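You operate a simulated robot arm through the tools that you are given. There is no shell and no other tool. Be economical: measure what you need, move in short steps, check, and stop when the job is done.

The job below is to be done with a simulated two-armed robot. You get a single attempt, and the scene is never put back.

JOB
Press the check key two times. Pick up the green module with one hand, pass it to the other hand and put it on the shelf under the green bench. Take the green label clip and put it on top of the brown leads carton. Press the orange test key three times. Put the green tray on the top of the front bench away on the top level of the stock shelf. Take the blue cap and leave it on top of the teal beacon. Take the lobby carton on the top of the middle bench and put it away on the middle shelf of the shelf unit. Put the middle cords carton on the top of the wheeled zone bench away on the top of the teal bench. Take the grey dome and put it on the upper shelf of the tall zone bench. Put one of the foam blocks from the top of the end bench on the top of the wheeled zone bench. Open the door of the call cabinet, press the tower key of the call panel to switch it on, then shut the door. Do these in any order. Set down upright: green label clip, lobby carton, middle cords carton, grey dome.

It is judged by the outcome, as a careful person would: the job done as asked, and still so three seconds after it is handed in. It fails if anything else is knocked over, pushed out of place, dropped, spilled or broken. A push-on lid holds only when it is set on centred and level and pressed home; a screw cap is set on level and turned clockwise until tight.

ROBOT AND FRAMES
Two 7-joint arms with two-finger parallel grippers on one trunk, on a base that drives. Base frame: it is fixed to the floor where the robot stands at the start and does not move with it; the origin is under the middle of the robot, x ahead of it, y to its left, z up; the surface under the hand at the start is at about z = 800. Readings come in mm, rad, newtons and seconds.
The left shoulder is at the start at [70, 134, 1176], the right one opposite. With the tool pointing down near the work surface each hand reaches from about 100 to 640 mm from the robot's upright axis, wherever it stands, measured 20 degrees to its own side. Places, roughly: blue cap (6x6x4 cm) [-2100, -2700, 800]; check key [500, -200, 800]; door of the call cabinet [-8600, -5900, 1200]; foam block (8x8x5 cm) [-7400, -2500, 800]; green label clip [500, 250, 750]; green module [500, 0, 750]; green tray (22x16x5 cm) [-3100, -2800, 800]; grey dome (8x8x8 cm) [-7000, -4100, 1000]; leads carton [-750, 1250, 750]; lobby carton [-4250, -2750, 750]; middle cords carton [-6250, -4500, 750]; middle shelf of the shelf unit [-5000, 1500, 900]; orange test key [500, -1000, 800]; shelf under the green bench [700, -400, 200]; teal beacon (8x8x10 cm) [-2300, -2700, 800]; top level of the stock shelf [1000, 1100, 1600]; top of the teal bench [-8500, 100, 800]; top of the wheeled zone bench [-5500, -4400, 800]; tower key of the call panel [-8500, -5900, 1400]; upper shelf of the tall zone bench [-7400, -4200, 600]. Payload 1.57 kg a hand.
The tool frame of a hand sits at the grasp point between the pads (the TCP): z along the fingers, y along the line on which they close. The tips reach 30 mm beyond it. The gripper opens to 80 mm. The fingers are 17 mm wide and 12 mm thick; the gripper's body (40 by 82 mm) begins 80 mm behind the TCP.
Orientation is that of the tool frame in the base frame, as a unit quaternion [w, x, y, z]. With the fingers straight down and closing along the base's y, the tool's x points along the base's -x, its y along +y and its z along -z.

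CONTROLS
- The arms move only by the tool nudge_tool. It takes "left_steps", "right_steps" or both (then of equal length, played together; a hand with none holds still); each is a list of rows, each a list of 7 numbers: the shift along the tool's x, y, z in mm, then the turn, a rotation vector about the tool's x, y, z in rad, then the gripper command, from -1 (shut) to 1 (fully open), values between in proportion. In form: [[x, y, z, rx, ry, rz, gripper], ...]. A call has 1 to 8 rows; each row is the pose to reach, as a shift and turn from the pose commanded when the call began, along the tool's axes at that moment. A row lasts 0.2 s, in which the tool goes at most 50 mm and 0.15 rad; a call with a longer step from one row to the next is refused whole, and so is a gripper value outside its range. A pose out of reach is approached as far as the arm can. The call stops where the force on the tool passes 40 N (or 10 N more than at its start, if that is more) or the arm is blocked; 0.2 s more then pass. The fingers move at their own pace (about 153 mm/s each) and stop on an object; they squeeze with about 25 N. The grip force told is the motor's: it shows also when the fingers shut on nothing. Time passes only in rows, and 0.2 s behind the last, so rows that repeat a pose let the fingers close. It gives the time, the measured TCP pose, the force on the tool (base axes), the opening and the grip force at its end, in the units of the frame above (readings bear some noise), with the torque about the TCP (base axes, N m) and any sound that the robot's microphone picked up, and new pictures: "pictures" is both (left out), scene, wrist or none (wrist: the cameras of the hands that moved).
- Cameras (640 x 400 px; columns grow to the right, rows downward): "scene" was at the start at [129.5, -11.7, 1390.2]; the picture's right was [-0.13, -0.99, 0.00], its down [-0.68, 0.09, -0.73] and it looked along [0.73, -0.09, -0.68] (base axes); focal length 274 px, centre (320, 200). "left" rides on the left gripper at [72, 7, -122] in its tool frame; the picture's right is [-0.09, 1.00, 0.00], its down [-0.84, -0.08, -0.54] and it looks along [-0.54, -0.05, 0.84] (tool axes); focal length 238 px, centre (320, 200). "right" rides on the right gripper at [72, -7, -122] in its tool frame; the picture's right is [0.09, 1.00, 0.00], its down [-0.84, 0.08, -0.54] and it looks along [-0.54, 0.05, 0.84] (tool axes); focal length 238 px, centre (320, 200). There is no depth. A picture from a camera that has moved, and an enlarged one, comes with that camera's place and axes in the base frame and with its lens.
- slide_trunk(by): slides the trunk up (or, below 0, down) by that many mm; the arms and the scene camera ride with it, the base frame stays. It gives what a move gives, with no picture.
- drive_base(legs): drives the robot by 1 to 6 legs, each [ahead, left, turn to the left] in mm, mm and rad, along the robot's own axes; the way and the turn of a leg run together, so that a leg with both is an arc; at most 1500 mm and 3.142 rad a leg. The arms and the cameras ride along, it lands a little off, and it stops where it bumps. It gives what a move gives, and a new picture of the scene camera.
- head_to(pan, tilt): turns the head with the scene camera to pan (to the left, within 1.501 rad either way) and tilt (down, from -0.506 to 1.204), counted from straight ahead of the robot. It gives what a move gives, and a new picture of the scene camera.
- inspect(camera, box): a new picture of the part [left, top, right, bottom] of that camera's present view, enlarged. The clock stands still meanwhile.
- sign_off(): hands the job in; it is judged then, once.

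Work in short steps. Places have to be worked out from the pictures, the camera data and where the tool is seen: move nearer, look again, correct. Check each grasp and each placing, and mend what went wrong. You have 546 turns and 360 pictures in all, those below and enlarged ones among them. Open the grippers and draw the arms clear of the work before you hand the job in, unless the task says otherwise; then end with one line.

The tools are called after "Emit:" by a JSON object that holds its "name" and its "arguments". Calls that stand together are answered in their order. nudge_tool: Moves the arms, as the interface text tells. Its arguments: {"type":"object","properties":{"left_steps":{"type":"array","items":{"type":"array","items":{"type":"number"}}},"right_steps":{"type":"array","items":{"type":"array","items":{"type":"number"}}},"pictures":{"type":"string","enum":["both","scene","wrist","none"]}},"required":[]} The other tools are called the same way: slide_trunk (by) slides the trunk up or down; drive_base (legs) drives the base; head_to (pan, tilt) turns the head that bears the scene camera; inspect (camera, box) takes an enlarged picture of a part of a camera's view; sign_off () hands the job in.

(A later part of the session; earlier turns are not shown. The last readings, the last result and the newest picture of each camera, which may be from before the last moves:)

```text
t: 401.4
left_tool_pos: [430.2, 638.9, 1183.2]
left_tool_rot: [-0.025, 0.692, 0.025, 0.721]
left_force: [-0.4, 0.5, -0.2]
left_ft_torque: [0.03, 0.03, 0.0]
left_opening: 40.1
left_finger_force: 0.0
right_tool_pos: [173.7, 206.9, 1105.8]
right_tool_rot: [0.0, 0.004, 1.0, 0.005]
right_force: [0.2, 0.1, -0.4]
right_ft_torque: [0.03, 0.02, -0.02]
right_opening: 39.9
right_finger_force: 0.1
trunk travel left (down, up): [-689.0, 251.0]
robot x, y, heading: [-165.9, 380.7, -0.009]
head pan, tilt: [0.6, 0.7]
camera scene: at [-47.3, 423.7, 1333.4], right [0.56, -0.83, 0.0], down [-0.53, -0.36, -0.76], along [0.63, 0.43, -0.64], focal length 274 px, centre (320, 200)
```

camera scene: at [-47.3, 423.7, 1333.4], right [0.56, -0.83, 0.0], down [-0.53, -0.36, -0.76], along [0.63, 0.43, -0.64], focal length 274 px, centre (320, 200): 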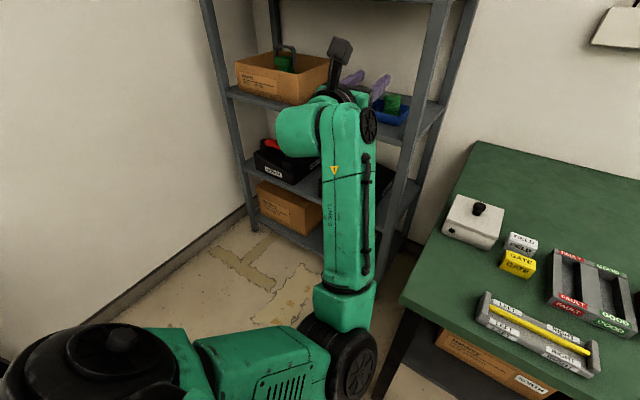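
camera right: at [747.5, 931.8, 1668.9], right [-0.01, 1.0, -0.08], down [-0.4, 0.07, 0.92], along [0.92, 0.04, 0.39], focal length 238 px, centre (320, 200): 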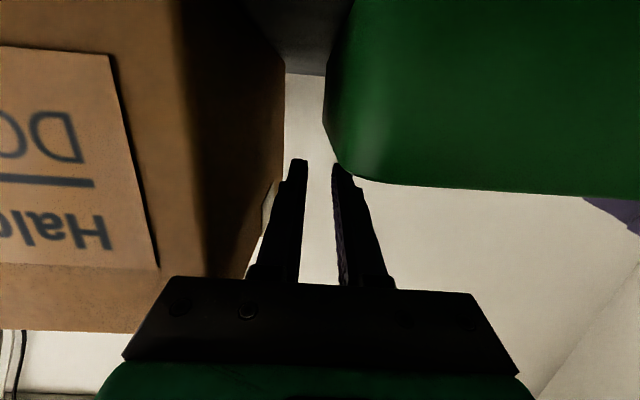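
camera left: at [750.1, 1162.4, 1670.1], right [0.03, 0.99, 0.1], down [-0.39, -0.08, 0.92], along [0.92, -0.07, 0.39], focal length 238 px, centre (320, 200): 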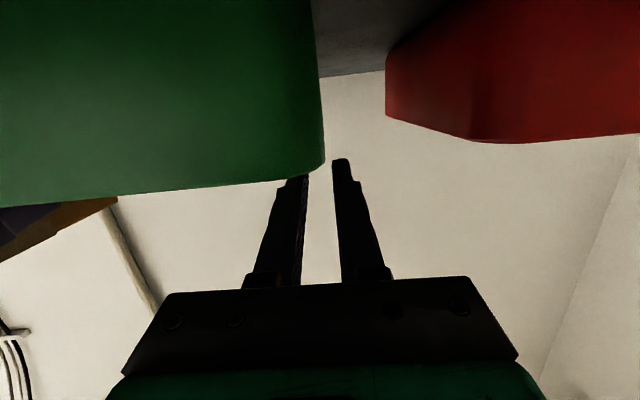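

Emit:
{"name": "nudge_tool", "arguments": {"left_steps": [[-4, -38, -18, 0, 0, 0, 0], [-8, -76, -36, 0, 0, 0, 0], [-12, -114, -54, 0, 0, 0, 0], [-16, -152, -72, 0, 0, 0, 0], [-20, -190, -90, 0, 0, 0, 0], [-24, -228, -108, 0, 0, 0, 0], [-28, -266, -126, 0, 0, 0, 0], [-28, -290, -140, 0, 0, 0, 0]], "pictures": "none"}}

Emit:
{"name": "nudge_tool", "arguments": {"left_steps": [[36, 30, 0, 0, 0, 0, 0], [72, 60, 0, 0, 0, 0, 0], [108, 90, 0, 0, 0, 0, 0], [144, 120, 0, 0, 0, 0, 0], [180, 150, 0, 0, 0, 0, 0], [216, 185, 0, 0, 0, 0, 0], [252, 220, 0, 0, 0, 0, 0], [285, 255, 0, 0, 0, 0, 0]], "pictures": "none"}}

Emit:
{"name": "nudge_tool", "arguments": {"left_steps": [[-36, 5, 24, 0, 0, 0, 0], [-72, 10, 48, 0, 0, 0, 0], [-108, 15, 72, 0, 0, 0, 0], [-144, 20, 96, 0, 0, 0, 0], [-180, 25, 120, 0, 0, 0, 0], [-216, 30, 144, 0, 0, 0, 0], [-252, 35, 168, 0, 0, 0, 0], [-280, 40, 180, 0, 0, 0, 0]], "pictures": "scene"}}

```text
t: 403.2
left_tool_pos: [286.0, 908.0, 1128.5]
left_tool_rot: [-0.002, 0.7, 0.024, 0.713]
left_force: [-0.2, 1.5, 0.6]
left_ft_torque: [0.02, 0.0, 0.0]
left_opening: 40.2
left_finger_force: 0.0
right_tool_pos: [174.0, 205.9, 1106.2]
right_tool_rot: [0.001, 0.004, 1.0, 0.005]
right_force: [-0.6, -0.7, 0.4]
right_ft_torque: [-0.02, 0.0, -0.01]
right_opening: 39.8
right_finger_force: 0.0
trunk travel left (down, up): [-689.0, 251.0]
robot x, y, heading: [-164.8, 377.0, -0.01]
head pan, tilt: [0.6, 0.7]
```

```text
refused: row 6 steps farther than a row can; nothing moved
```

```text
t: 405.1
left_tool_pos: [469.3, 867.5, 853.3]
left_tool_rot: [-0.003, 0.701, 0.023, 0.713]
left_force: [-1.2, 0.0, -0.4]
left_ft_torque: [0.02, 0.01, 0.01]
left_opening: 40.2
left_finger_force: 0.1
right_tool_pos: [174.1, 205.9, 1105.2]
right_tool_rot: [0.0, 0.005, 1.0, 0.006]
right_force: [0.7, 0.7, 0.2]
right_ft_torque: [-0.03, 0.02, 0.0]
right_opening: 39.8
right_finger_force: 0.2
trunk travel left (down, up): [-689.0, 251.0]
robot x, y, heading: [-164.7, 376.6, -0.011]
head pan, tilt: [0.6, 0.7]
camera scene: at [-47.0, 424.5, 1333.3], right [0.56, -0.83, 0.0], down [-0.53, -0.36, -0.76], along [0.63, 0.43, -0.64], focal length 274 px, centre (320, 200)
```

scene: 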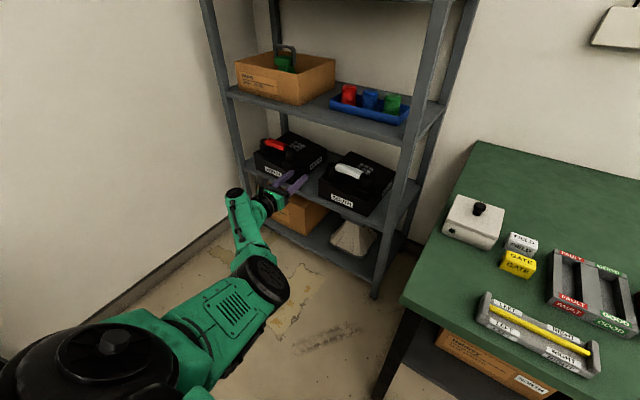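

One call was refused and the next ran from the wrong start (no contact made). I return to the left pose, then go up.

Emit:
{"name": "nudge_tool", "arguments": {"left_steps": [[36, -5, -24, 0, 0, 0, 0], [72, -10, -48, 0, 0, 0, 0], [108, -15, -72, 0, 0, 0, 0], [144, -20, -96, 0, 0, 0, 0], [180, -25, -120, 0, 0, 0, 0], [216, -30, -144, 0, 0, 0, 0], [252, -35, -168, 0, 0, 0, 0], [280, -40, -180, 0, 0, 0, 0]], "pictures": "none"}}

Emit:
{"name": "nudge_tool", "arguments": {"left_steps": [[36, 30, 0, 0, 0, 0, 0], [72, 60, 0, 0, 0, 0, 0], [108, 90, 0, 0, 0, 0, 0], [144, 120, 0, 0, 0, 0, 0], [180, 150, 0, 0, 0, 0, 0], [216, 180, 0, 0, 0, 0, 0], [252, 210, 0, 0, 0, 0, 0], [288, 240, 0, 0, 0, 0, 0]], "pictures": "none"}}

```text
t: 406.9
left_tool_pos: [285.9, 906.9, 1130.9]
left_tool_rot: [-0.003, 0.701, 0.024, 0.713]
left_force: [-0.1, -0.2, -0.1]
left_ft_torque: [0.01, -0.01, -0.08]
left_opening: 39.8
left_finger_force: 0.0
right_tool_pos: [173.1, 205.1, 1105.6]
right_tool_rot: [0.001, 0.004, 1.0, 0.004]
right_force: [0.7, 0.4, -0.1]
right_ft_torque: [-0.01, 0.05, -0.01]
right_opening: 40.2
right_finger_force: 0.1
trunk travel left (down, up): [-689.0, 251.0]
robot x, y, heading: [-167.7, 375.8, -0.005]
head pan, tilt: [0.6, 0.7]
```

```text
t: 408.6
left_tool_pos: [288.1, 670.6, 1424.3]
left_tool_rot: [-0.005, 0.701, 0.023, 0.713]
left_force: [0.2, -0.5, -0.1]
left_ft_torque: [-0.01, 0.02, 0.05]
left_opening: 40.0
left_finger_force: 0.1
right_tool_pos: [173.1, 203.8, 1106.4]
right_tool_rot: [0.001, 0.004, 1.0, 0.006]
right_force: [-0.3, -0.8, 0.6]
right_ft_torque: [0.02, -0.04, -0.03]
right_opening: 39.8
right_finger_force: 0.0
trunk travel left (down, up): [-689.0, 251.0]
robot x, y, heading: [-167.9, 377.5, -0.006]
head pan, tilt: [0.6, 0.7]
```

Now from up to forward.

Emit:
{"name": "nudge_tool", "arguments": {"left_steps": [[-36, 5, 18, 0, 0, 0, 0], [-72, 10, 36, 0, 0, 0, 0], [-108, 15, 54, 0, 0, 0, 0], [-144, 20, 72, 0, 0, 0, 0], [-180, 25, 90, 0, 0, 0, 0], [-216, 30, 108, 0, 0, 0, 0], [-252, 35, 126, 0, 0, 0, 0], [-280, 40, 140, 0, 0, 0, 0]], "pictures": "scene"}}

```text
t: 410.6
left_tool_pos: [428.1, 656.0, 1167.1]
left_tool_rot: [-0.035, 0.69, 0.025, 0.723]
left_force: [-0.2, -0.7, -0.4]
left_ft_torque: [0.0, 0.01, -0.02]
left_opening: 40.2
left_finger_force: 0.1
right_tool_pos: [175.3, 205.7, 1105.6]
right_tool_rot: [0.0, 0.004, 1.0, 0.005]
right_force: [0.2, 0.0, 0.2]
right_ft_torque: [0.01, -0.01, -0.03]
right_opening: 39.9
right_finger_force: 0.1
trunk travel left (down, up): [-689.0, 251.0]
robot x, y, heading: [-167.1, 376.2, -0.004]
head pan, tilt: [0.6, 0.7]
stopped in row 8 (left hand): the arm was blocked; the commanded pose is now the measured one
camera scene: at [-47.6, 423.8, 1333.4], right [0.56, -0.83, 0.0], down [-0.53, -0.36, -0.77], along [0.63, 0.43, -0.64], focal length 274 px, centre (320, 200)
```

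scene: 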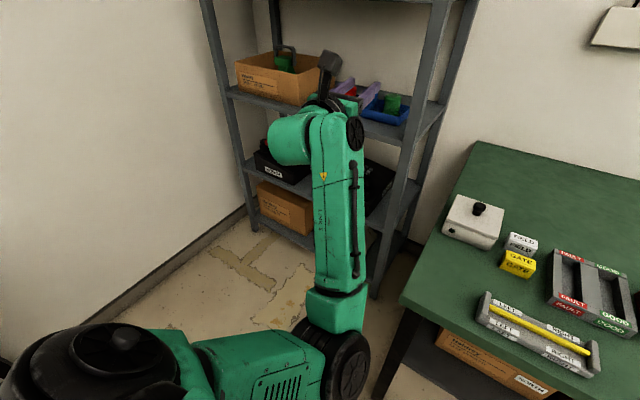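

Elbow is low but not outward. One more try: turn the hand to point inward with the wrist kept in place, which should push the elbow out.

Emit:
{"name": "nudge_tool", "arguments": {"left_steps": [[0, 30, -2, -0.145, 0, 0, 0], [0, 59, -9, -0.29, 0, 0, 0], [0, 87, -19, -0.435, 0, 0, 0], [0, 113, -34, -0.58, 0, 0, 0], [0, 137, -52, -0.725, 0, 0, 0], [0, 157, -73, -0.87, 0, 0, 0], [0, 175, -97, -1.015, 0, 0, 0], [0, 189, -123, -1.16, 0, 0, 0]], "pictures": "scene"}}

```text
t: 412.4
left_tool_pos: [325.3, 466.2, 1153.3]
left_tool_rot: [0.335, 0.605, -0.378, 0.616]
left_force: [-0.3, 0.5, 0.1]
left_ft_torque: [0.01, 0.03, -0.01]
left_opening: 40.2
left_finger_force: 0.1
right_tool_pos: [174.5, 206.7, 1105.9]
right_tool_rot: [0.0, 0.004, 1.0, 0.006]
right_force: [0.5, 0.1, -0.6]
right_ft_torque: [0.0, -0.01, -0.03]
right_opening: 40.4
right_finger_force: 0.0
trunk travel left (down, up): [-689.0, 251.0]
robot x, y, heading: [-163.1, 378.0, -0.004]
head pan, tilt: [0.6, 0.7]
camera scene: at [-47.5, 423.8, 1333.4], right [0.56, -0.83, 0.0], down [-0.53, -0.36, -0.76], along [0.63, 0.43, -0.64], focal length 274 px, centre (320, 200)
```

scene: 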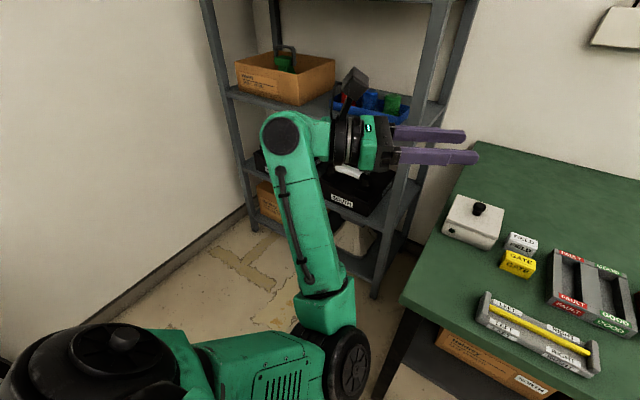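

Progress. Now point the fingers down with the wrist about in place.

Emit:
{"name": "nudge_tool", "arguments": {"left_steps": [[-8, 1, -22, 0, -0.13, 0.057, 0], [-18, 1, -46, 0, -0.26, 0.114, 0], [-32, 2, -72, 0, -0.39, 0.171, 0], [-50, 3, -98, 0, -0.52, 0.228, 0], [-72, 4, -124, 0, -0.65, 0.285, 0], [-98, 5, -148, 0, -0.78, 0.342, 0], [-124, 5, -170, 0, -0.91, 0.399, 0], [-150, 5, -190, 0, -1.04, 0.456, 0]], "pictures": "scene"}}

```text
t: 414.2
left_tool_pos: [249.7, 607.9, 1030.8]
left_tool_rot: [-0.022, 0.725, -0.618, 0.303]
left_force: [0.3, -0.6, 1.1]
left_ft_torque: [0.0, 0.05, -0.04]
left_opening: 40.0
left_finger_force: 0.2
left hand out of reach, approached as far as the arm can: row 8
right_tool_pos: [174.3, 205.2, 1106.1]
right_tool_rot: [0.0, 0.004, 1.0, 0.006]
right_force: [-0.4, 0.2, -0.1]
right_ft_torque: [0.04, 0.0, -0.01]
right_opening: 40.0
right_finger_force: 0.2
trunk travel left (down, up): [-689.0, 251.0]
robot x, y, heading: [-164.4, 378.9, -0.005]
head pan, tilt: [0.6, 0.7]
camera scene: at [-46.9, 423.3, 1333.4], right [0.56, -0.83, 0.0], down [-0.53, -0.36, -0.76], along [0.63, 0.43, -0.64], focal length 274 px, centre (320, 200)
```

scene: 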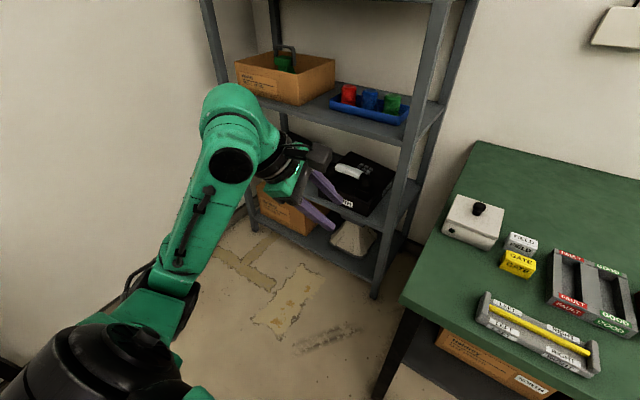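

The elbow is now low and outward, as at the start. I square the hand up (fingers down, closing sideways).

Emit:
{"name": "nudge_tool", "arguments": {"left_steps": [[4, 3, -5, -0.055, 0.004, 0.13, 0], [8, 6, -10, -0.11, 0.008, 0.26, 0], [12, 9, -15, -0.165, 0.012, 0.39, 0], [16, 12, -20, -0.22, 0.016, 0.52, 0], [20, 15, -25, -0.275, 0.02, 0.65, 0], [24, 18, -30, -0.33, 0.024, 0.78, 0], [28, 21, -35, -0.385, 0.028, 0.91, 0], [32, 24, -40, -0.44, 0.032, 1.04, 0]], "pictures": "none"}}

```text
t: 416.1
left_tool_pos: [208.8, 588.0, 1065.0]
left_tool_rot: [0.006, -0.306, 0.943, -0.128]
left_force: [-0.7, 0.1, -0.1]
left_ft_torque: [-0.03, 0.01, 0.04]
left_opening: 40.1
left_finger_force: 0.0
right_tool_pos: [174.1, 205.1, 1105.4]
right_tool_rot: [0.001, 0.004, 1.0, 0.006]
right_force: [1.1, -0.3, -0.3]
right_ft_torque: [0.0, 0.03, -0.01]
right_opening: 40.0
right_finger_force: 0.1
trunk travel left (down, up): [-689.0, 251.0]
robot x, y, heading: [-161.5, 377.6, -0.013]
head pan, tilt: [0.6, 0.7]
```

Emit:
{"name": "nudge_tool", "arguments": {"left_steps": [[0, 0, 0, -0.052, 0.002, 0.125, 0], [0, 0, 0, -0.104, 0.005, 0.25, 0], [0, 0, 0, -0.156, 0.007, 0.375, 0], [0, 0, 0, -0.208, 0.01, 0.5, 0], [0, 0, 0, -0.26, 0.012, 0.624, 0], [0, 0, 0, -0.26, 0.012, 0.624, 0]], "pictures": "scene"}}

```text
t: 417.4
left_tool_pos: [208.8, 588.8, 1065.5]
left_tool_rot: [0.0, 0.0, 1.0, 0.0]
left_force: [0.0, 0.1, 0.6]
left_ft_torque: [-0.03, 0.05, 0.0]
left_opening: 39.8
left_finger_force: 0.0
right_tool_pos: [173.7, 205.6, 1105.2]
right_tool_rot: [0.0, 0.005, 1.0, 0.005]
right_force: [0.4, 0.1, 1.0]
right_ft_torque: [0.01, -0.03, -0.01]
right_opening: 40.3
right_finger_force: 0.0
trunk travel left (down, up): [-689.0, 251.0]
robot x, y, heading: [-160.5, 378.5, -0.005]
head pan, tilt: [0.6, 0.7]
camera scene: at [-47.3, 424.1, 1333.4], right [0.56, -0.83, 0.0], down [-0.53, -0.36, -0.76], along [0.63, 0.43, -0.64], focal length 274 px, centre (320, 200)
```

scene: 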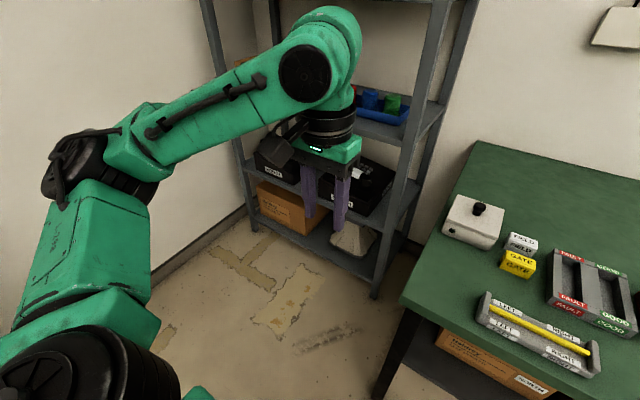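

The left arm is back in its original fold. Now to the lobby carton: back down the east lane and west along the aisle.

Emit:
{"name": "drive_base", "arguments": {"legs": [[-330, 0, 0], [0, -1500, 0], [0, -1500, 0], [0, -960, 0], [0, 0, 3.14], [1500, 0, 0]]}}

Emit:
{"name": "head_to", "arguments": {"pan": -0.3, "tilt": 0.45}}

```text
t: 452.8
left_tool_pos: [-2333.5, -3684.3, 1067.4]
left_tool_rot: [-0.001, 0.999, -0.041, -0.001]
left_force: [-0.4, 0.0, 0.0]
left_ft_torque: [0.03, 0.01, -0.02]
left_opening: 39.8
left_finger_force: 0.1
right_tool_pos: [-2266.0, -3306.3, 1106.2]
right_tool_rot: [0.005, 0.999, -0.047, 0.0]
right_force: [0.3, -0.7, 0.2]
right_ft_torque: [0.0, 0.0, 0.0]
right_opening: 39.8
right_finger_force: 0.1
trunk travel left (down, up): [-689.0, 251.0]
robot x, y, heading: [-1945.1, -3509.4, 3.053]
head pan, tilt: [0.6, 0.7]
camera scene: at [-2070.6, -3544.4, 1333.4], right [-0.49, 0.87, 0.0], down [0.56, 0.31, -0.76], along [-0.67, -0.37, -0.64], focal length 274 px, centre (320, 200)
```

scene: 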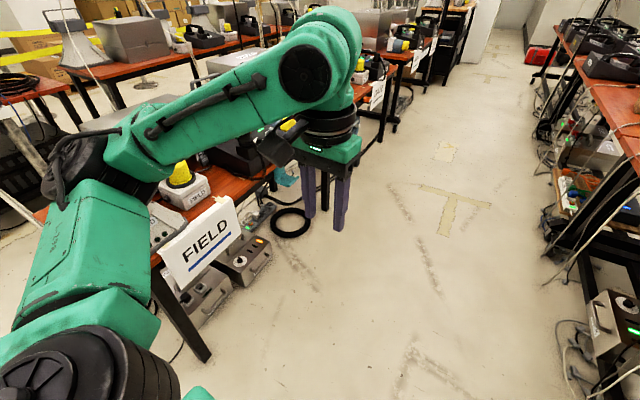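

```text
t: 454.0
left_tool_pos: [-2333.3, -3685.6, 1066.5]
left_tool_rot: [0.0, 0.999, -0.04, -0.001]
left_force: [0.6, -1.3, -0.1]
left_ft_torque: [0.02, 0.01, 0.0]
left_opening: 39.7
left_finger_force: 0.1
right_tool_pos: [-2266.2, -3307.3, 1104.9]
right_tool_rot: [0.005, 0.999, -0.047, 0.0]
right_force: [-0.5, -0.2, 0.9]
right_ft_torque: [0.0, 0.04, 0.0]
right_opening: 39.9
right_finger_force: 0.0
trunk travel left (down, up): [-689.0, 251.0]
robot x, y, heading: [-1944.1, -3507.6, 3.048]
head pan, tilt: [-0.3, 0.45]
camera scene: at [-2081.6, -3468.0, 1355.5], right [0.38, 0.92, 0.0], down [0.4, -0.17, -0.9], along [-0.83, 0.34, -0.44], focal length 274 px, centre (320, 200)
```

scene: 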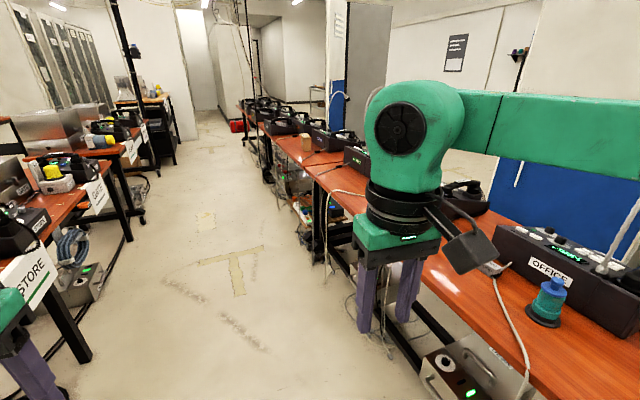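

The aisle is clear; a brown carton stands on the middle bench ahead. I straighten and drive up to it.

Emit:
{"name": "drive_base", "arguments": {"legs": [[0, 0, 0.09], [1500, 0, 0], [780, 0, 0], [0, 0, -1.57]]}}

Emit:
{"name": "head_to", "arguments": {"pan": 0.0, "tilt": 0.5}}

```text
t: 469.5
left_tool_pos: [-4444.4, -3127.5, 1065.2]
left_tool_rot: [-0.002, 0.714, -0.7, 0.0]
left_force: [0.6, -0.6, 0.3]
left_ft_torque: [0.01, 0.02, 0.01]
left_opening: 40.0
left_finger_force: 0.1
right_tool_pos: [-4060.0, -3155.7, 1105.5]
right_tool_rot: [0.003, 0.709, -0.705, -0.003]
right_force: [-0.4, -0.6, 0.3]
right_ft_torque: [-0.01, -0.02, -0.03]
right_opening: 40.1
right_finger_force: 0.1
trunk travel left (down, up): [-689.0, 251.0]
robot x, y, heading: [-4225.7, -3502.2, 1.579]
head pan, tilt: [-0.3, 0.45]
camera scene: at [-4204.0, -3361.2, 1355.6], right [0.96, -0.29, 0.0], down [-0.12, -0.42, -0.9], along [0.26, 0.86, -0.44], focal length 274 px, centre (320, 200)
```

scene: 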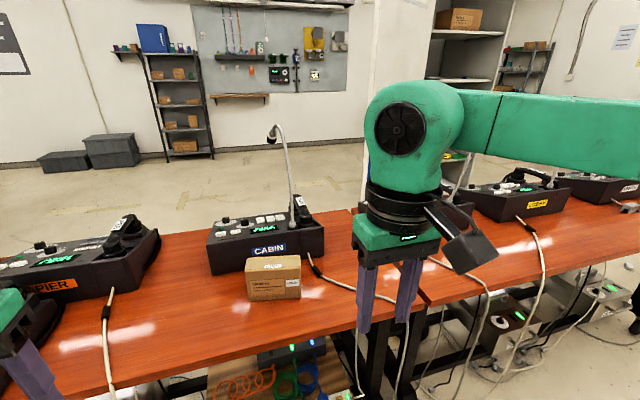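

```text
t: 470.3
left_tool_pos: [-4443.8, -3128.1, 1065.8]
left_tool_rot: [-0.002, 0.714, -0.7, 0.0]
left_force: [-0.3, -0.1, 0.5]
left_ft_torque: [-0.01, 0.02, -0.06]
left_opening: 39.9
left_finger_force: 0.0
right_tool_pos: [-4060.2, -3156.2, 1105.5]
right_tool_rot: [0.004, 0.71, -0.705, -0.004]
right_force: [-0.7, 0.5, 0.0]
right_ft_torque: [0.02, -0.01, -0.02]
right_opening: 40.1
right_finger_force: 0.0
trunk travel left (down, up): [-689.0, 251.0]
robot x, y, heading: [-4224.2, -3498.0, 1.579]
head pan, tilt: [0.0, 0.499]
camera scene: at [-4231.0, -3358.3, 1351.1], right [1.0, 0.01, 0.0], down [0.0, -0.48, -0.88], along [-0.01, 0.88, -0.48], focal length 274 px, centre (320, 200)
```

scene: 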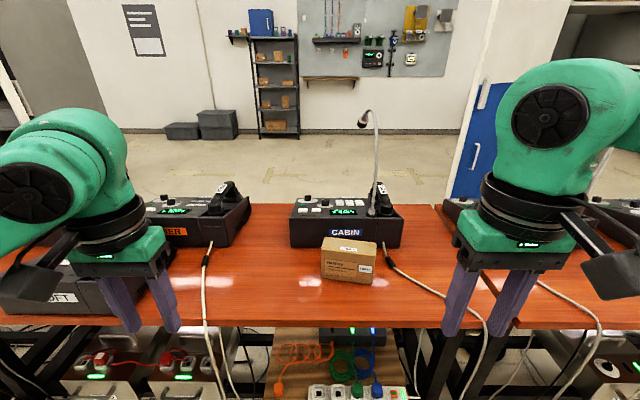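

Emit:
{"name": "inspect", "arguments": {"camera": "scene", "box": [280, 200, 440, 300]}}

Emit:
{"name": "inspect", "arguments": {"camera": "scene", "box": [210, 0, 350, 150]}}

```text
4.00 times, centred on (360, 250) of scene
camera zoom: at [-4231.0, -3358.3, 1351.1], right [1.0, 0.01, 0.0], down [0.0, -0.48, -0.88], along [-0.01, 0.88, -0.48], focal length 1094 px, centre (160, 0)
```

zoom: 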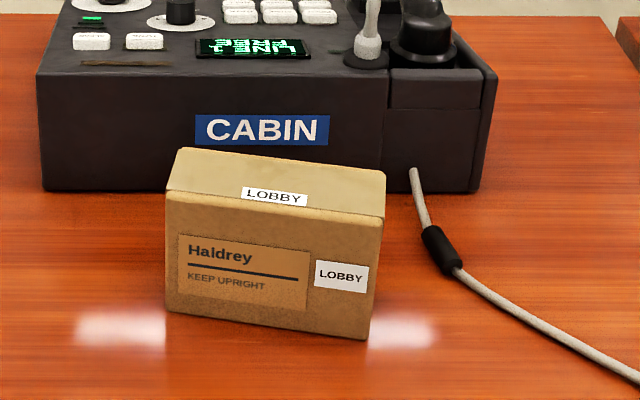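

```text
2.67 times, centred on (280, 75) of scene
camera zoom: at [-4231.0, -3358.3, 1351.1], right [1.0, 0.01, 0.0], down [0.0, -0.48, -0.88], along [-0.01, 0.88, -0.48], focal length 729 px, centre (427, 533)
```

zoom: 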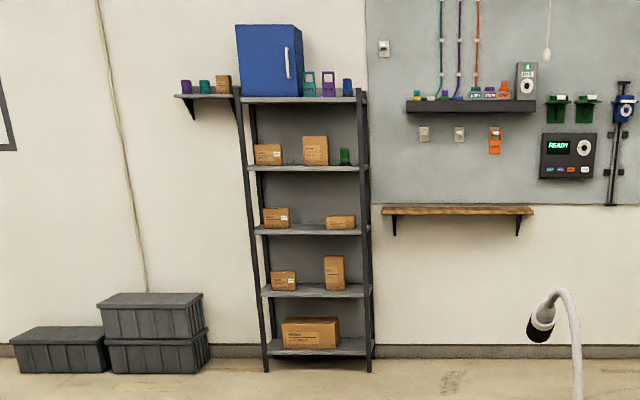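

LOBBY carton is about 148 x 58 x 110 mm at (-4157, -2738), yaw -0.16. For the shelf I need its narrow side across the hand, so: pick it fingers-down, turn it 90°, set it down, regrip pitched. First I approach.

Emit:
{"name": "drive_base", "arguments": {"legs": [[0, 85, -0.009], [260, 0, 0]]}}

Emit:
{"name": "slide_trunk", "arguments": {"by": -90}}

Emit:
{"name": "nudge_tool", "arguments": {"right_steps": [[-10, 5, -5, 0, 0, 0.145, 1], [-20, 10, -10, 0, 0, 0.29, 1], [-30, 10, -15, 0, 0, 0.435, 1], [-45, 10, -15, 0, 0, 0.58, 1], [-60, 10, -15, 0, 0, 0.725, 1], [-75, 10, -15, 0, 0, 0.87, 1], [-90, 10, -15, 0, 0, 1.015, 1], [-100, 10, -15, 0, 0, 1.16, 1]], "pictures": "none"}}

```text
t: 472.8
left_tool_pos: [-4525.9, -2870.4, 1066.6]
left_tool_rot: [-0.002, 0.711, -0.703, 0.0]
left_force: [-0.3, -0.7, -0.1]
left_ft_torque: [0.02, -0.03, -0.01]
left_opening: 40.2
left_finger_force: 0.0
right_tool_pos: [-4143.4, -2903.4, 1105.8]
right_tool_rot: [0.004, 0.708, -0.706, -0.005]
right_force: [0.8, -0.5, -0.1]
right_ft_torque: [0.01, 0.04, -0.01]
right_opening: 39.9
right_finger_force: 0.1
trunk travel left (down, up): [-689.0, 251.0]
robot x, y, heading: [-4313.0, -3244.5, 1.577]
head pan, tilt: [0.0, 0.499]
camera scene: at [-4315.7, -3103.7, 1351.2], right [1.0, 0.0, 0.0], down [0.0, -0.48, -0.88], along [0.0, 0.88, -0.48], focal length 274 px, centre (320, 200)
```

scene: 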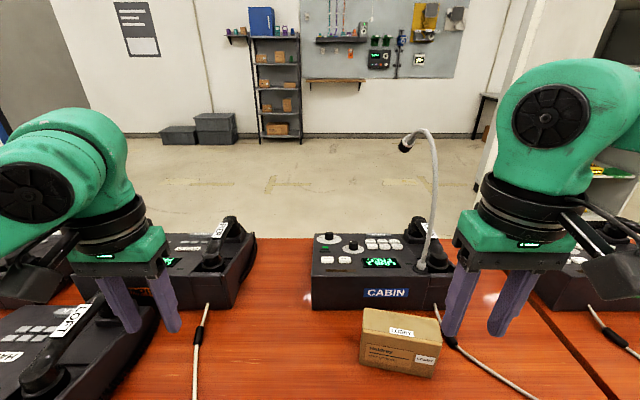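

```text
t: 474.1
left_tool_pos: [-4525.5, -2870.4, 974.8]
left_tool_rot: [-0.002, 0.712, -0.702, 0.001]
left_force: [-0.6, 0.2, -0.5]
left_ft_torque: [0.0, -0.02, 0.01]
left_opening: 40.0
left_finger_force: 0.0
right_tool_pos: [-4144.5, -2901.4, 1016.6]
right_tool_rot: [0.003, 0.708, -0.707, -0.004]
right_force: [0.9, 0.6, 0.2]
right_ft_torque: [-0.03, -0.03, 0.01]
right_opening: 40.2
right_finger_force: 0.1
trunk travel left (down, up): [-599.0, 341.0]
robot x, y, heading: [-4314.1, -3241.4, 1.572]
head pan, tilt: [0.0, 0.499]
```

```text
t: 475.9
left_tool_pos: [-4527.6, -2870.5, 975.8]
left_tool_rot: [-0.001, 0.711, -0.703, 0.0]
left_force: [0.6, 1.0, -0.2]
left_ft_torque: [0.0, 0.02, 0.0]
left_opening: 40.1
left_finger_force: 0.1
right_tool_pos: [-4153.9, -2803.0, 1030.3]
right_tool_rot: [-0.005, -0.204, 0.979, 0.001]
right_force: [0.4, 0.6, -0.3]
right_ft_torque: [0.02, -0.02, -0.01]
right_opening: 79.9
right_finger_force: 0.0
trunk travel left (down, up): [-599.0, 341.0]
robot x, y, heading: [-4317.1, -3244.4, 1.575]
head pan, tilt: [0.0, 0.499]
```

I finish the turn so it closes across the carton's depth, and move above it.

Emit:
{"name": "nudge_tool", "arguments": {"right_steps": [[-5, 15, 20, 0, 0, 0.14, 1], [-11, 30, 40, 0, 0, 0.28, 1], [-16, 45, 60, 0, 0, 0.42, 1], [-22, 58, 80, 0, 0, 0.57, 1], [-22, 58, 100, 0, 0, 0.57, 1], [-22, 58, 100, 0, 0, 0.57, 1]], "pictures": "wrist"}}

```text
t: 477.3
left_tool_pos: [-4527.1, -2870.5, 976.0]
left_tool_rot: [-0.001, 0.711, -0.703, -0.001]
left_force: [0.3, 0.5, -0.5]
left_ft_torque: [0.05, -0.03, 0.0]
left_opening: 40.0
left_finger_force: 0.0
right_tool_pos: [-4158.1, -2741.0, 931.7]
right_tool_rot: [-0.006, 0.079, 0.997, 0.0]
right_force: [1.0, 0.6, -0.4]
right_ft_torque: [0.01, 0.0, 0.0]
right_opening: 79.9
right_finger_force: 0.1
trunk travel left (down, up): [-599.0, 341.0]
robot x, y, heading: [-4311.4, -3242.2, 1.571]
head pan, tilt: [0.0, 0.499]
camera right: at [-4229.7, -2734.4, 1052.2], right [0.07, 1.0, 0.0], down [0.84, -0.06, 0.53], along [0.53, -0.04, -0.85], focal length 238 px, centre (320, 200)
```

right: 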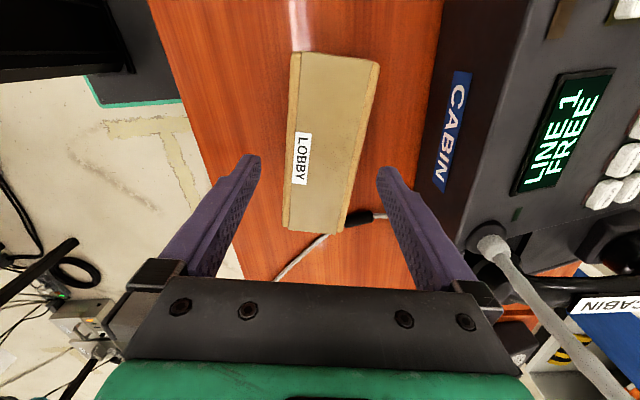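

Well placed; I shift 6 mm and go down around the carton, then grip.

Emit:
{"name": "nudge_tool", "arguments": {"right_steps": [[-5, 5, 25, 0, 0, 0.03, 1], [-5, 5, 60, 0, 0, 0.03, 1], [-5, 5, 86, 0, 0, 0.03, 1], [-5, 5, 86, 0, 0, 0.03, -1], [-5, 5, 86, 0, 0, 0.03, -1], [-5, 5, 86, 0, 0, 0.03, -1]], "pictures": "none"}}

```text
t: 478.7
left_tool_pos: [-4527.6, -2871.2, 975.6]
left_tool_rot: [-0.001, 0.711, -0.703, -0.001]
left_force: [1.5, 0.1, -0.2]
left_ft_torque: [-0.01, -0.01, 0.02]
left_opening: 40.2
left_finger_force: 0.0
right_tool_pos: [-4153.9, -2737.5, 843.4]
right_tool_rot: [-0.006, 0.094, 0.996, 0.0]
right_force: [1.0, 1.3, 2.5]
right_ft_torque: [-0.15, -0.06, -0.06]
right_opening: 61.8
right_finger_force: 25.3
trunk travel left (down, up): [-599.0, 341.0]
robot x, y, heading: [-4311.8, -3243.8, 1.575]
head pan, tilt: [0.0, 0.499]
```

Gripped (62 mm). I lift it and turn it 100° so that its long side points away from me.

Emit:
{"name": "nudge_tool", "arguments": {"right_steps": [[0, 0, -30, 0, 0, 0, -1], [0, 0, -65, 0, 0, 0, -1], [0, -10, -70, 0, 0, -0.147, -1], [0, -20, -70, 0, 0, -0.294, -1], [0, -30, -70, 0, 0, -0.441, -1], [0, -40, -70, 0, 0, -0.588, -1], [0, -50, -70, 0, 0, -0.735, -1], [0, -60, -70, 0, 0, -0.882, -1]], "pictures": "none"}}

Emit:
{"name": "nudge_tool", "arguments": {"right_steps": [[0, 0, 0, 0, 0, -0.147, -1], [0, 0, 0, 0, 0, -0.294, -1], [0, 0, 0, 0, 0, -0.441, -1], [0, 0, 0, 0, 0, -0.588, -1], [0, 0, 0, 0, 0, -0.735, -1], [0, 0, 0, 0, 0, -0.878, -1], [0, 0, 0, 0, 0, -0.878, -1]], "pictures": "scene"}}

```text
t: 480.5
left_tool_pos: [-4525.8, -2871.4, 976.1]
left_tool_rot: [0.0, 0.711, -0.703, 0.0]
left_force: [-0.1, 0.3, 0.7]
left_ft_torque: [0.0, 0.0, 0.03]
left_opening: 39.8
left_finger_force: 0.0
right_tool_pos: [-4162.8, -2794.2, 913.0]
right_tool_rot: [-0.004, -0.342, 0.94, 0.001]
right_force: [-0.2, -0.4, -4.6]
right_ft_torque: [0.01, -0.03, 0.02]
right_opening: 61.7
right_finger_force: 25.0
trunk travel left (down, up): [-599.0, 341.0]
robot x, y, heading: [-4312.1, -3243.5, 1.569]
head pan, tilt: [0.0, 0.499]
```

```text
t: 482.1
left_tool_pos: [-4526.9, -2870.8, 976.4]
left_tool_rot: [-0.001, 0.711, -0.703, 0.0]
left_force: [0.5, -0.6, 0.0]
left_ft_torque: [0.01, 0.01, 0.01]
left_opening: 39.8
left_finger_force: 0.0
right_tool_pos: [-4163.3, -2794.6, 914.4]
right_tool_rot: [0.004, 0.708, -0.706, -0.004]
right_force: [0.0, 1.4, -3.6]
right_ft_torque: [0.01, -0.04, -0.01]
right_opening: 61.9
right_finger_force: 24.9
trunk travel left (down, up): [-599.0, 341.0]
robot x, y, heading: [-4313.6, -3242.6, 1.578]
head pan, tilt: [0.0, 0.499]
camera scene: at [-4315.4, -3101.9, 1261.0], right [1.0, 0.0, 0.0], down [0.0, -0.48, -0.88], along [0.0, 0.88, -0.48], focal length 274 px, centre (320, 200)
```

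scene: 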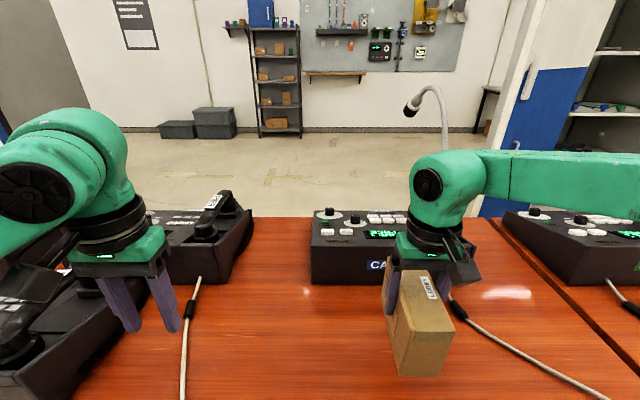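

The carton is turned. I set it down, release, and rise.

Emit:
{"name": "nudge_tool", "arguments": {"right_steps": [[0, 0, 30, 0, 0, 0, -1], [0, 0, 60, 0, 0, 0, -1], [0, 0, 68, 0, 0, 0, -1], [0, 0, 71, 0, 0, 0, -1], [0, 0, 71, 0, 0, 0, -1]], "pictures": "none"}}

```text
t: 483.3
left_tool_pos: [-4527.6, -2870.3, 975.9]
left_tool_rot: [-0.002, 0.711, -0.703, 0.0]
left_force: [-0.6, -0.9, 0.2]
left_ft_torque: [0.05, 0.01, -0.03]
left_opening: 40.2
left_finger_force: 0.0
right_tool_pos: [-4164.1, -2794.0, 844.5]
right_tool_rot: [0.003, 0.708, -0.707, -0.005]
right_force: [0.5, 4.8, 11.2]
right_ft_torque: [-0.79, -0.52, 0.16]
right_opening: 61.7
right_finger_force: 25.2
trunk travel left (down, up): [-599.0, 341.0]
robot x, y, heading: [-4313.4, -3242.8, 1.574]
head pan, tilt: [0.0, 0.499]
```

Released next, rise and draw back while pitching the hand.

Emit:
{"name": "nudge_tool", "arguments": {"right_steps": [[0, 0, -1, 0, 0, 0, 1], [0, 0, -1, 0, 0, 0, 1], [0, 0, -40, 0, 0, 0, 1], [10, 0, -80, 0, 0, 0, 1], [40, 0, -105, 0, -0.1, 0, 1], [75, 0, -105, 0, -0.24, 0, 1], [105, 0, -100, 0, -0.38, 0, 1], [120, 0, -90, 0, -0.52, 0, 1]], "pictures": "none"}}

Emit:
{"name": "nudge_tool", "arguments": {"right_steps": [[0, 0, 0, 0, -0.14, 0, 1], [0, 0, 0, 0, -0.28, 0, 1], [0, 0, 0, 0, -0.44, 0, 1], [0, 0, 0, 0, -0.44, 0, 1]], "pictures": "both"}}

```text
t: 485.1
left_tool_pos: [-4525.7, -2871.1, 976.7]
left_tool_rot: [-0.001, 0.712, -0.703, -0.001]
left_force: [-0.6, -0.5, -0.2]
left_ft_torque: [0.01, -0.03, -0.02]
left_opening: 40.0
left_finger_force: 0.2
right_tool_pos: [-4162.4, -2917.3, 934.0]
right_tool_rot: [0.179, -0.682, 0.684, 0.187]
right_force: [-0.4, 0.0, 0.4]
right_ft_torque: [0.01, -0.03, 0.02]
right_opening: 80.1
right_finger_force: 0.1
trunk travel left (down, up): [-599.0, 341.0]
robot x, y, heading: [-4314.7, -3241.2, 1.571]
head pan, tilt: [0.0, 0.499]
```

```text
refused: row 3 steps farther than a row can; nothing moved
```

Emit:
{"name": "nudge_tool", "arguments": {"right_steps": [[0, 0, 0, 0, -0.14, 0, 1], [0, 0, 0, 0, -0.28, 0, 1], [0, 0, 0, 0, -0.42, 0, 1], [0, 0, 0, 0, -0.44, 0, 1]], "pictures": "both"}}

```text
t: 486.1
left_tool_pos: [-4529.6, -2868.8, 973.8]
left_tool_rot: [-0.002, 0.711, -0.703, 0.002]
left_force: [-0.5, 0.6, 0.6]
left_ft_torque: [-0.03, -0.01, -0.03]
left_opening: 40.0
left_finger_force: 0.0
right_tool_pos: [-4192.6, -2859.4, 974.8]
right_tool_rot: [0.323, -0.627, 0.629, 0.328]
right_force: [-0.4, -0.4, -0.1]
right_ft_torque: [0.01, 0.02, -0.04]
right_opening: 80.0
right_finger_force: 0.1
right hand out of reach, approached as far as the arm can: row 1, 2, 3, 4
trunk travel left (down, up): [-599.0, 341.0]
robot x, y, heading: [-4311.2, -3243.0, 1.576]
head pan, tilt: [0.0, 0.499]
camera scene: at [-4319.5, -3099.8, 1260.7], right [1.0, 0.0, 0.0], down [0.0, -0.48, -0.88], along [0.0, 0.88, -0.48], focal length 274 px, centre (320, 200)
camera right: at [-4186.7, -3000.2, 985.5], right [-1.0, -0.05, -0.07], down [-0.07, 0.04, 1.0], along [-0.05, 1.0, -0.04], focal length 238 px, centre (320, 200)
```

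scene: 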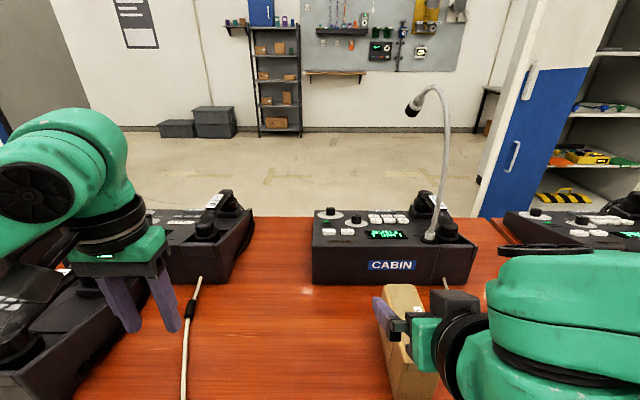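
right: 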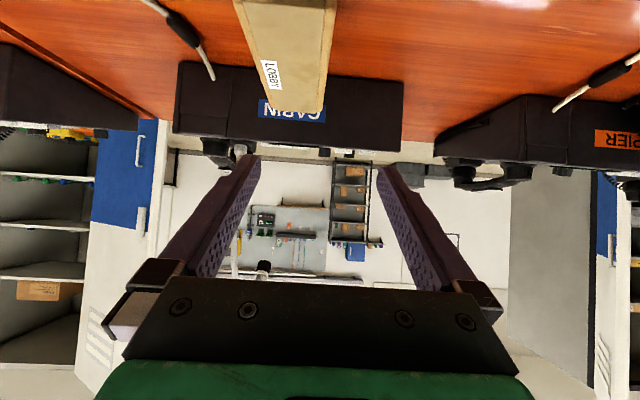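

Too close for this pitch. I back off 110 mm and continue.

Emit:
{"name": "drive_base", "arguments": {"legs": [[-115, 0, 0]]}}

```text
t: 487.3
left_tool_pos: [-4526.8, -2985.7, 976.1]
left_tool_rot: [-0.001, 0.711, -0.703, 0.0]
left_force: [0.3, -0.4, 0.4]
left_ft_torque: [-0.01, -0.02, 0.0]
left_opening: 40.1
left_finger_force: 0.0
right_tool_pos: [-4189.3, -2977.4, 975.7]
right_tool_rot: [0.323, -0.626, 0.629, 0.329]
right_force: [-0.7, -1.0, 0.5]
right_ft_torque: [0.01, -0.04, -0.03]
right_opening: 79.9
right_finger_force: 0.2
trunk travel left (down, up): [-599.0, 341.0]
robot x, y, heading: [-4310.7, -3354.7, 1.579]
head pan, tilt: [0.0, 0.499]
camera scene: at [-4315.1, -3216.9, 1261.0], right [1.0, 0.0, 0.0], down [0.0, -0.48, -0.88], along [0.0, 0.88, -0.48], focal length 274 px, centre (320, 200)
```

scene: 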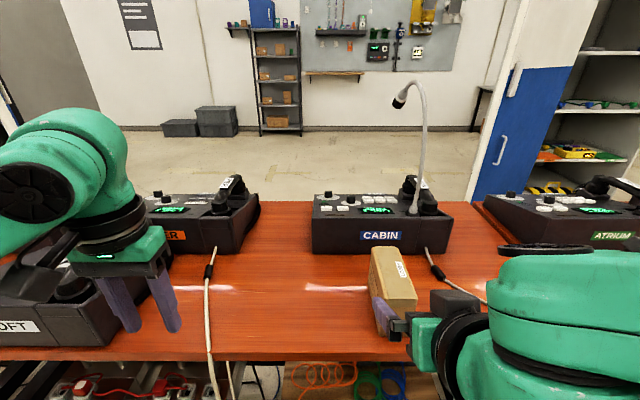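

Emit:
{"name": "nudge_tool", "arguments": {"right_steps": [[12, -8, 34, 0, 0, 0, 1], [24, -17, 68, 0, 0, 0, 1], [36, -25, 102, 0, 0, 0, 1], [36, -25, 102, 0, 0, 0, 1]], "pictures": "wrist"}}

```text
t: 488.3
left_tool_pos: [-4525.9, -2985.6, 976.3]
left_tool_rot: [-0.002, 0.712, -0.702, 0.0]
left_force: [-1.2, -0.3, 0.3]
left_ft_torque: [0.02, -0.01, 0.0]
left_opening: 39.8
left_finger_force: 0.1
right_tool_pos: [-4164.4, -2914.0, 887.0]
right_tool_rot: [0.323, -0.626, 0.629, 0.33]
right_force: [0.6, -0.1, 0.4]
right_ft_torque: [0.02, 0.01, 0.03]
right_opening: 79.9
right_finger_force: 0.2
trunk travel left (down, up): [-599.0, 341.0]
robot x, y, heading: [-4311.4, -3359.0, 1.574]
head pan, tilt: [0.0, 0.499]
camera right: at [-4157.9, -3053.9, 897.4], right [-1.0, -0.05, -0.07], down [-0.07, 0.04, 1.0], along [-0.05, 1.0, -0.04], focal length 238 px, centre (320, 200)
```

right: 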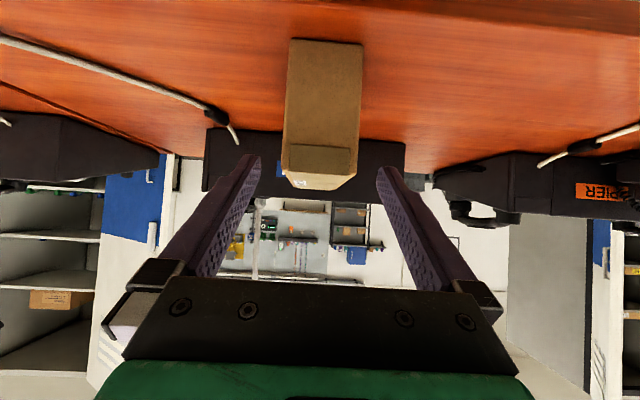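

Carton end is centred between the fingers. Advance 108 mm and grip.

Emit:
{"name": "nudge_tool", "arguments": {"right_steps": [[0, 0, 36, 0, 0, 0, 1], [0, 0, 72, 0, 0, 0, 1], [0, 0, 106, 0, 0, 0, 1], [0, 0, 108, 0, 0, 0, -1], [0, 0, 108, 0, 0, 0, -1], [0, 0, 108, 0, 0, 0, -1]], "pictures": "none"}}

Emit:
{"name": "nudge_tool", "arguments": {"right_steps": [[-25, 0, -17, 0, 0, 0, -1], [-57, 0, -40, 0, 0, 0, -1], [-90, 0, -63, 0, 0, 0, -1], [-115, 0, -80, 0, 0, 0, -1]], "pictures": "scene"}}

```text
t: 489.7
left_tool_pos: [-4525.1, -2984.6, 976.8]
left_tool_rot: [-0.003, 0.711, -0.703, -0.001]
left_force: [0.0, 0.1, 0.5]
left_ft_torque: [0.0, 0.0, 0.04]
left_opening: 40.1
left_finger_force: 0.0
right_tool_pos: [-4164.6, -2825.3, 828.0]
right_tool_rot: [0.324, -0.624, 0.629, 0.33]
right_force: [1.0, 1.3, 9.2]
right_ft_torque: [-0.58, -0.22, 0.03]
right_opening: 62.1
right_finger_force: 25.5
trunk travel left (down, up): [-599.0, 341.0]
robot x, y, heading: [-4311.9, -3354.1, 1.571]
head pan, tilt: [0.0, 0.499]
```

```text
t: 490.7
left_tool_pos: [-4526.6, -2984.7, 975.6]
left_tool_rot: [-0.001, 0.711, -0.703, 0.0]
left_force: [0.2, -0.3, 0.6]
left_ft_torque: [0.0, -0.01, 0.02]
left_opening: 40.1
left_finger_force: 0.2
right_tool_pos: [-4164.5, -2824.9, 964.8]
right_tool_rot: [0.322, -0.626, 0.629, 0.329]
right_force: [0.2, -0.5, -4.7]
right_ft_torque: [-0.16, -0.04, 0.0]
right_opening: 62.0
right_finger_force: 25.0
trunk travel left (down, up): [-599.0, 341.0]
robot x, y, heading: [-4311.5, -3357.0, 1.578]
head pan, tilt: [0.0, 0.499]
camera scene: at [-4315.1, -3217.1, 1261.0], right [1.0, 0.0, 0.0], down [0.0, -0.48, -0.88], along [0.0, 0.88, -0.48], focal length 274 px, centre (320, 200)
```

scene: 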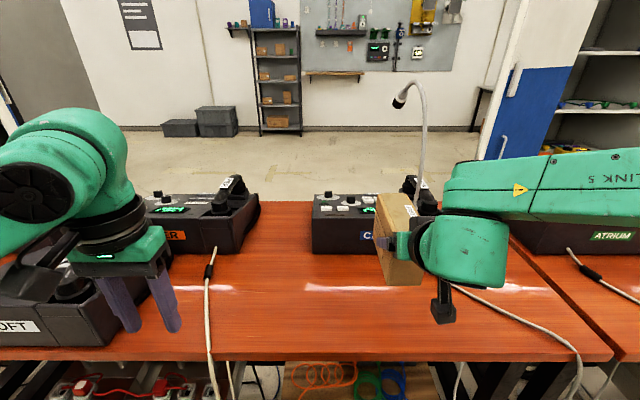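

Lobby carton is held level at a shallow pitch. I raise the trunk for clearance, back into the aisle, and go west to look for the cords carton.

Emit:
{"name": "slide_trunk", "arguments": {"by": 200}}

Emit:
{"name": "drive_base", "arguments": {"legs": [[-210, 0, 0], [0, 1500, 0], [0, 350, 0]]}}

Emit:
{"name": "head_to", "arguments": {"pan": 1.45, "tilt": 0.35}}

```text
t: 492.9
left_tool_pos: [-4524.8, -2984.0, 1175.3]
left_tool_rot: [-0.001, 0.711, -0.703, 0.0]
left_force: [0.6, -0.1, 0.2]
left_ft_torque: [-0.01, -0.04, 0.0]
left_opening: 39.8
left_finger_force: 0.0
right_tool_pos: [-4165.4, -2824.3, 1163.7]
right_tool_rot: [0.323, -0.625, 0.63, 0.328]
right_force: [0.2, -0.1, -4.5]
right_ft_torque: [-0.14, 0.01, 0.0]
right_opening: 61.8
right_finger_force: 24.9
trunk travel left (down, up): [-799.0, 141.0]
robot x, y, heading: [-4308.8, -3355.7, 1.578]
head pan, tilt: [0.0, 0.499]
```

```text
t: 503.5
left_tool_pos: [-6381.5, -3193.8, 1175.2]
left_tool_rot: [0.0, 0.711, -0.704, -0.001]
left_force: [0.2, -0.1, 0.3]
left_ft_torque: [0.02, 0.01, 0.04]
left_opening: 40.2
left_finger_force: 0.1
right_tool_pos: [-6019.6, -3037.0, 1164.2]
right_tool_rot: [0.323, -0.624, 0.631, 0.329]
right_force: [0.1, 0.9, -4.6]
right_ft_torque: [-0.2, 0.02, -0.01]
right_opening: 62.0
right_finger_force: 24.8
trunk travel left (down, up): [-799.0, 141.0]
robot x, y, heading: [-6169.6, -3567.0, 1.574]
head pan, tilt: [0.0, 0.499]
camera scene: at [-6171.2, -3427.5, 1461.0], right [1.0, 0.0, 0.0], down [0.0, -0.48, -0.88], along [0.0, 0.88, -0.48], focal length 274 px, centre (320, 200)
```

scene: 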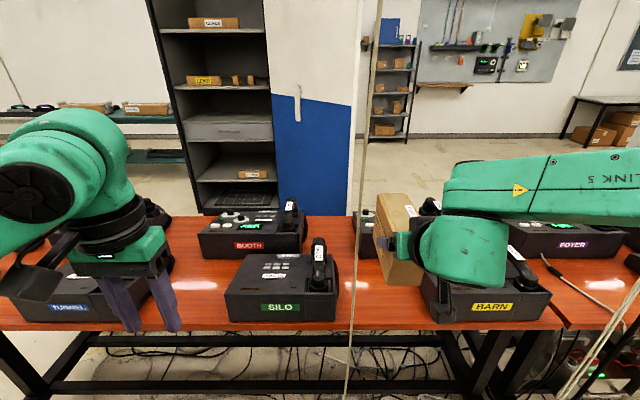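

```text
t: 505.0
left_tool_pos: [-6382.8, -3195.1, 1174.7]
left_tool_rot: [-0.001, 0.711, -0.703, 0.0]
left_force: [-0.3, 0.0, 0.4]
left_ft_torque: [-0.01, 0.02, 0.02]
left_opening: 39.9
left_finger_force: 0.1
right_tool_pos: [-6023.0, -3035.5, 1163.6]
right_tool_rot: [0.324, -0.624, 0.631, 0.328]
right_force: [0.2, -0.6, -5.7]
right_ft_torque: [-0.16, 0.03, 0.02]
right_opening: 61.9
right_finger_force: 25.4
trunk travel left (down, up): [-799.0, 141.0]
robot x, y, heading: [-6169.5, -3569.7, 1.569]
head pan, tilt: [1.45, 0.351]
camera scene: at [-6266.0, -3507.1, 1474.7], right [0.12, 0.99, 0.0], down [0.34, -0.04, -0.94], along [-0.93, 0.11, -0.34], focal length 274 px, centre (320, 200)
```

scene: 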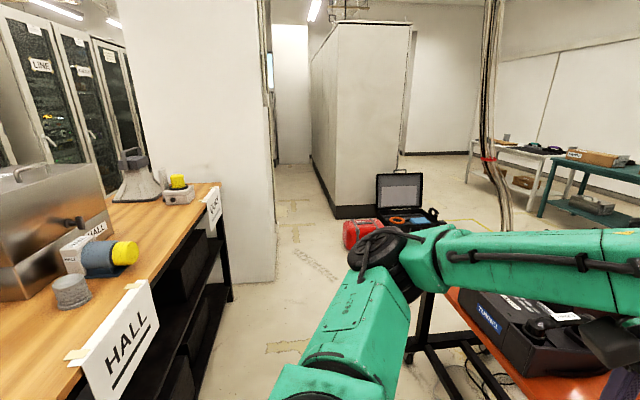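

I see the wood-top tall zone bench to the west. I turn south to find the cords carton on the wheeled zone bench, keeping to the north half of the aisle.

Emit:
{"name": "drive_base", "arguments": {"legs": [[0, 0, 1.57], [0, -230, 0], [0, 0, 1.57]]}}

Emit:
{"name": "head_to", "arguments": {"pan": 0.0, "tilt": 0.45}}

```text
t: 514.4
left_tool_pos: [-5959.2, -3714.1, 1176.9]
left_tool_rot: [0.0, 0.708, 0.706, -0.001]
left_force: [-0.1, 0.4, 0.4]
left_ft_torque: [-0.02, 0.04, 0.02]
left_opening: 39.9
left_finger_force: 0.1
right_tool_pos: [-6322.6, -3868.2, 1164.1]
right_tool_rot: [0.326, 0.635, 0.62, -0.327]
right_force: [-0.4, 1.1, -4.6]
right_ft_torque: [0.14, 0.03, -0.03]
right_opening: 62.2
right_finger_force: 24.9
trunk travel left (down, up): [-799.0, 141.0]
robot x, y, heading: [-6166.4, -3339.1, -1.583]
head pan, tilt: [1.45, 0.351]
camera scene: at [-6078.4, -3402.2, 1474.8], right [-0.13, -0.99, 0.0], down [-0.34, 0.05, -0.94], along [0.93, -0.12, -0.34], focal length 274 px, centre (320, 200)
```

scene: 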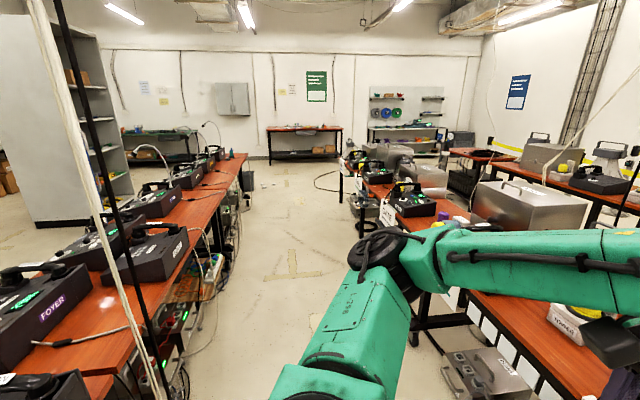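

```text
t: 516.0
left_tool_pos: [-5957.9, -3713.3, 1175.8]
left_tool_rot: [0.001, 0.709, 0.705, -0.001]
left_force: [-0.3, 0.1, 0.4]
left_ft_torque: [0.01, 0.0, 0.0]
left_opening: 40.1
left_finger_force: 0.2
right_tool_pos: [-6322.1, -3868.3, 1163.6]
right_tool_rot: [0.326, 0.634, 0.621, -0.325]
right_force: [-0.6, 0.6, -5.3]
right_ft_torque: [0.18, -0.03, 0.02]
right_opening: 62.1
right_finger_force: 25.4
trunk travel left (down, up): [-799.0, 141.0]
robot x, y, heading: [-6164.4, -3336.9, -1.581]
head pan, tilt: [0.0, 0.45]
camera scene: at [-6171.5, -3481.8, 1465.4], right [-1.0, 0.01, 0.0], down [0.01, 0.44, -0.9], along [-0.01, -0.9, -0.44], focal length 274 px, centre (320, 200)
```

scene: 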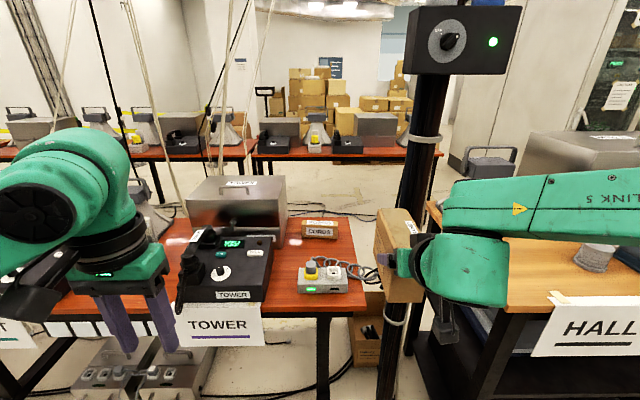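

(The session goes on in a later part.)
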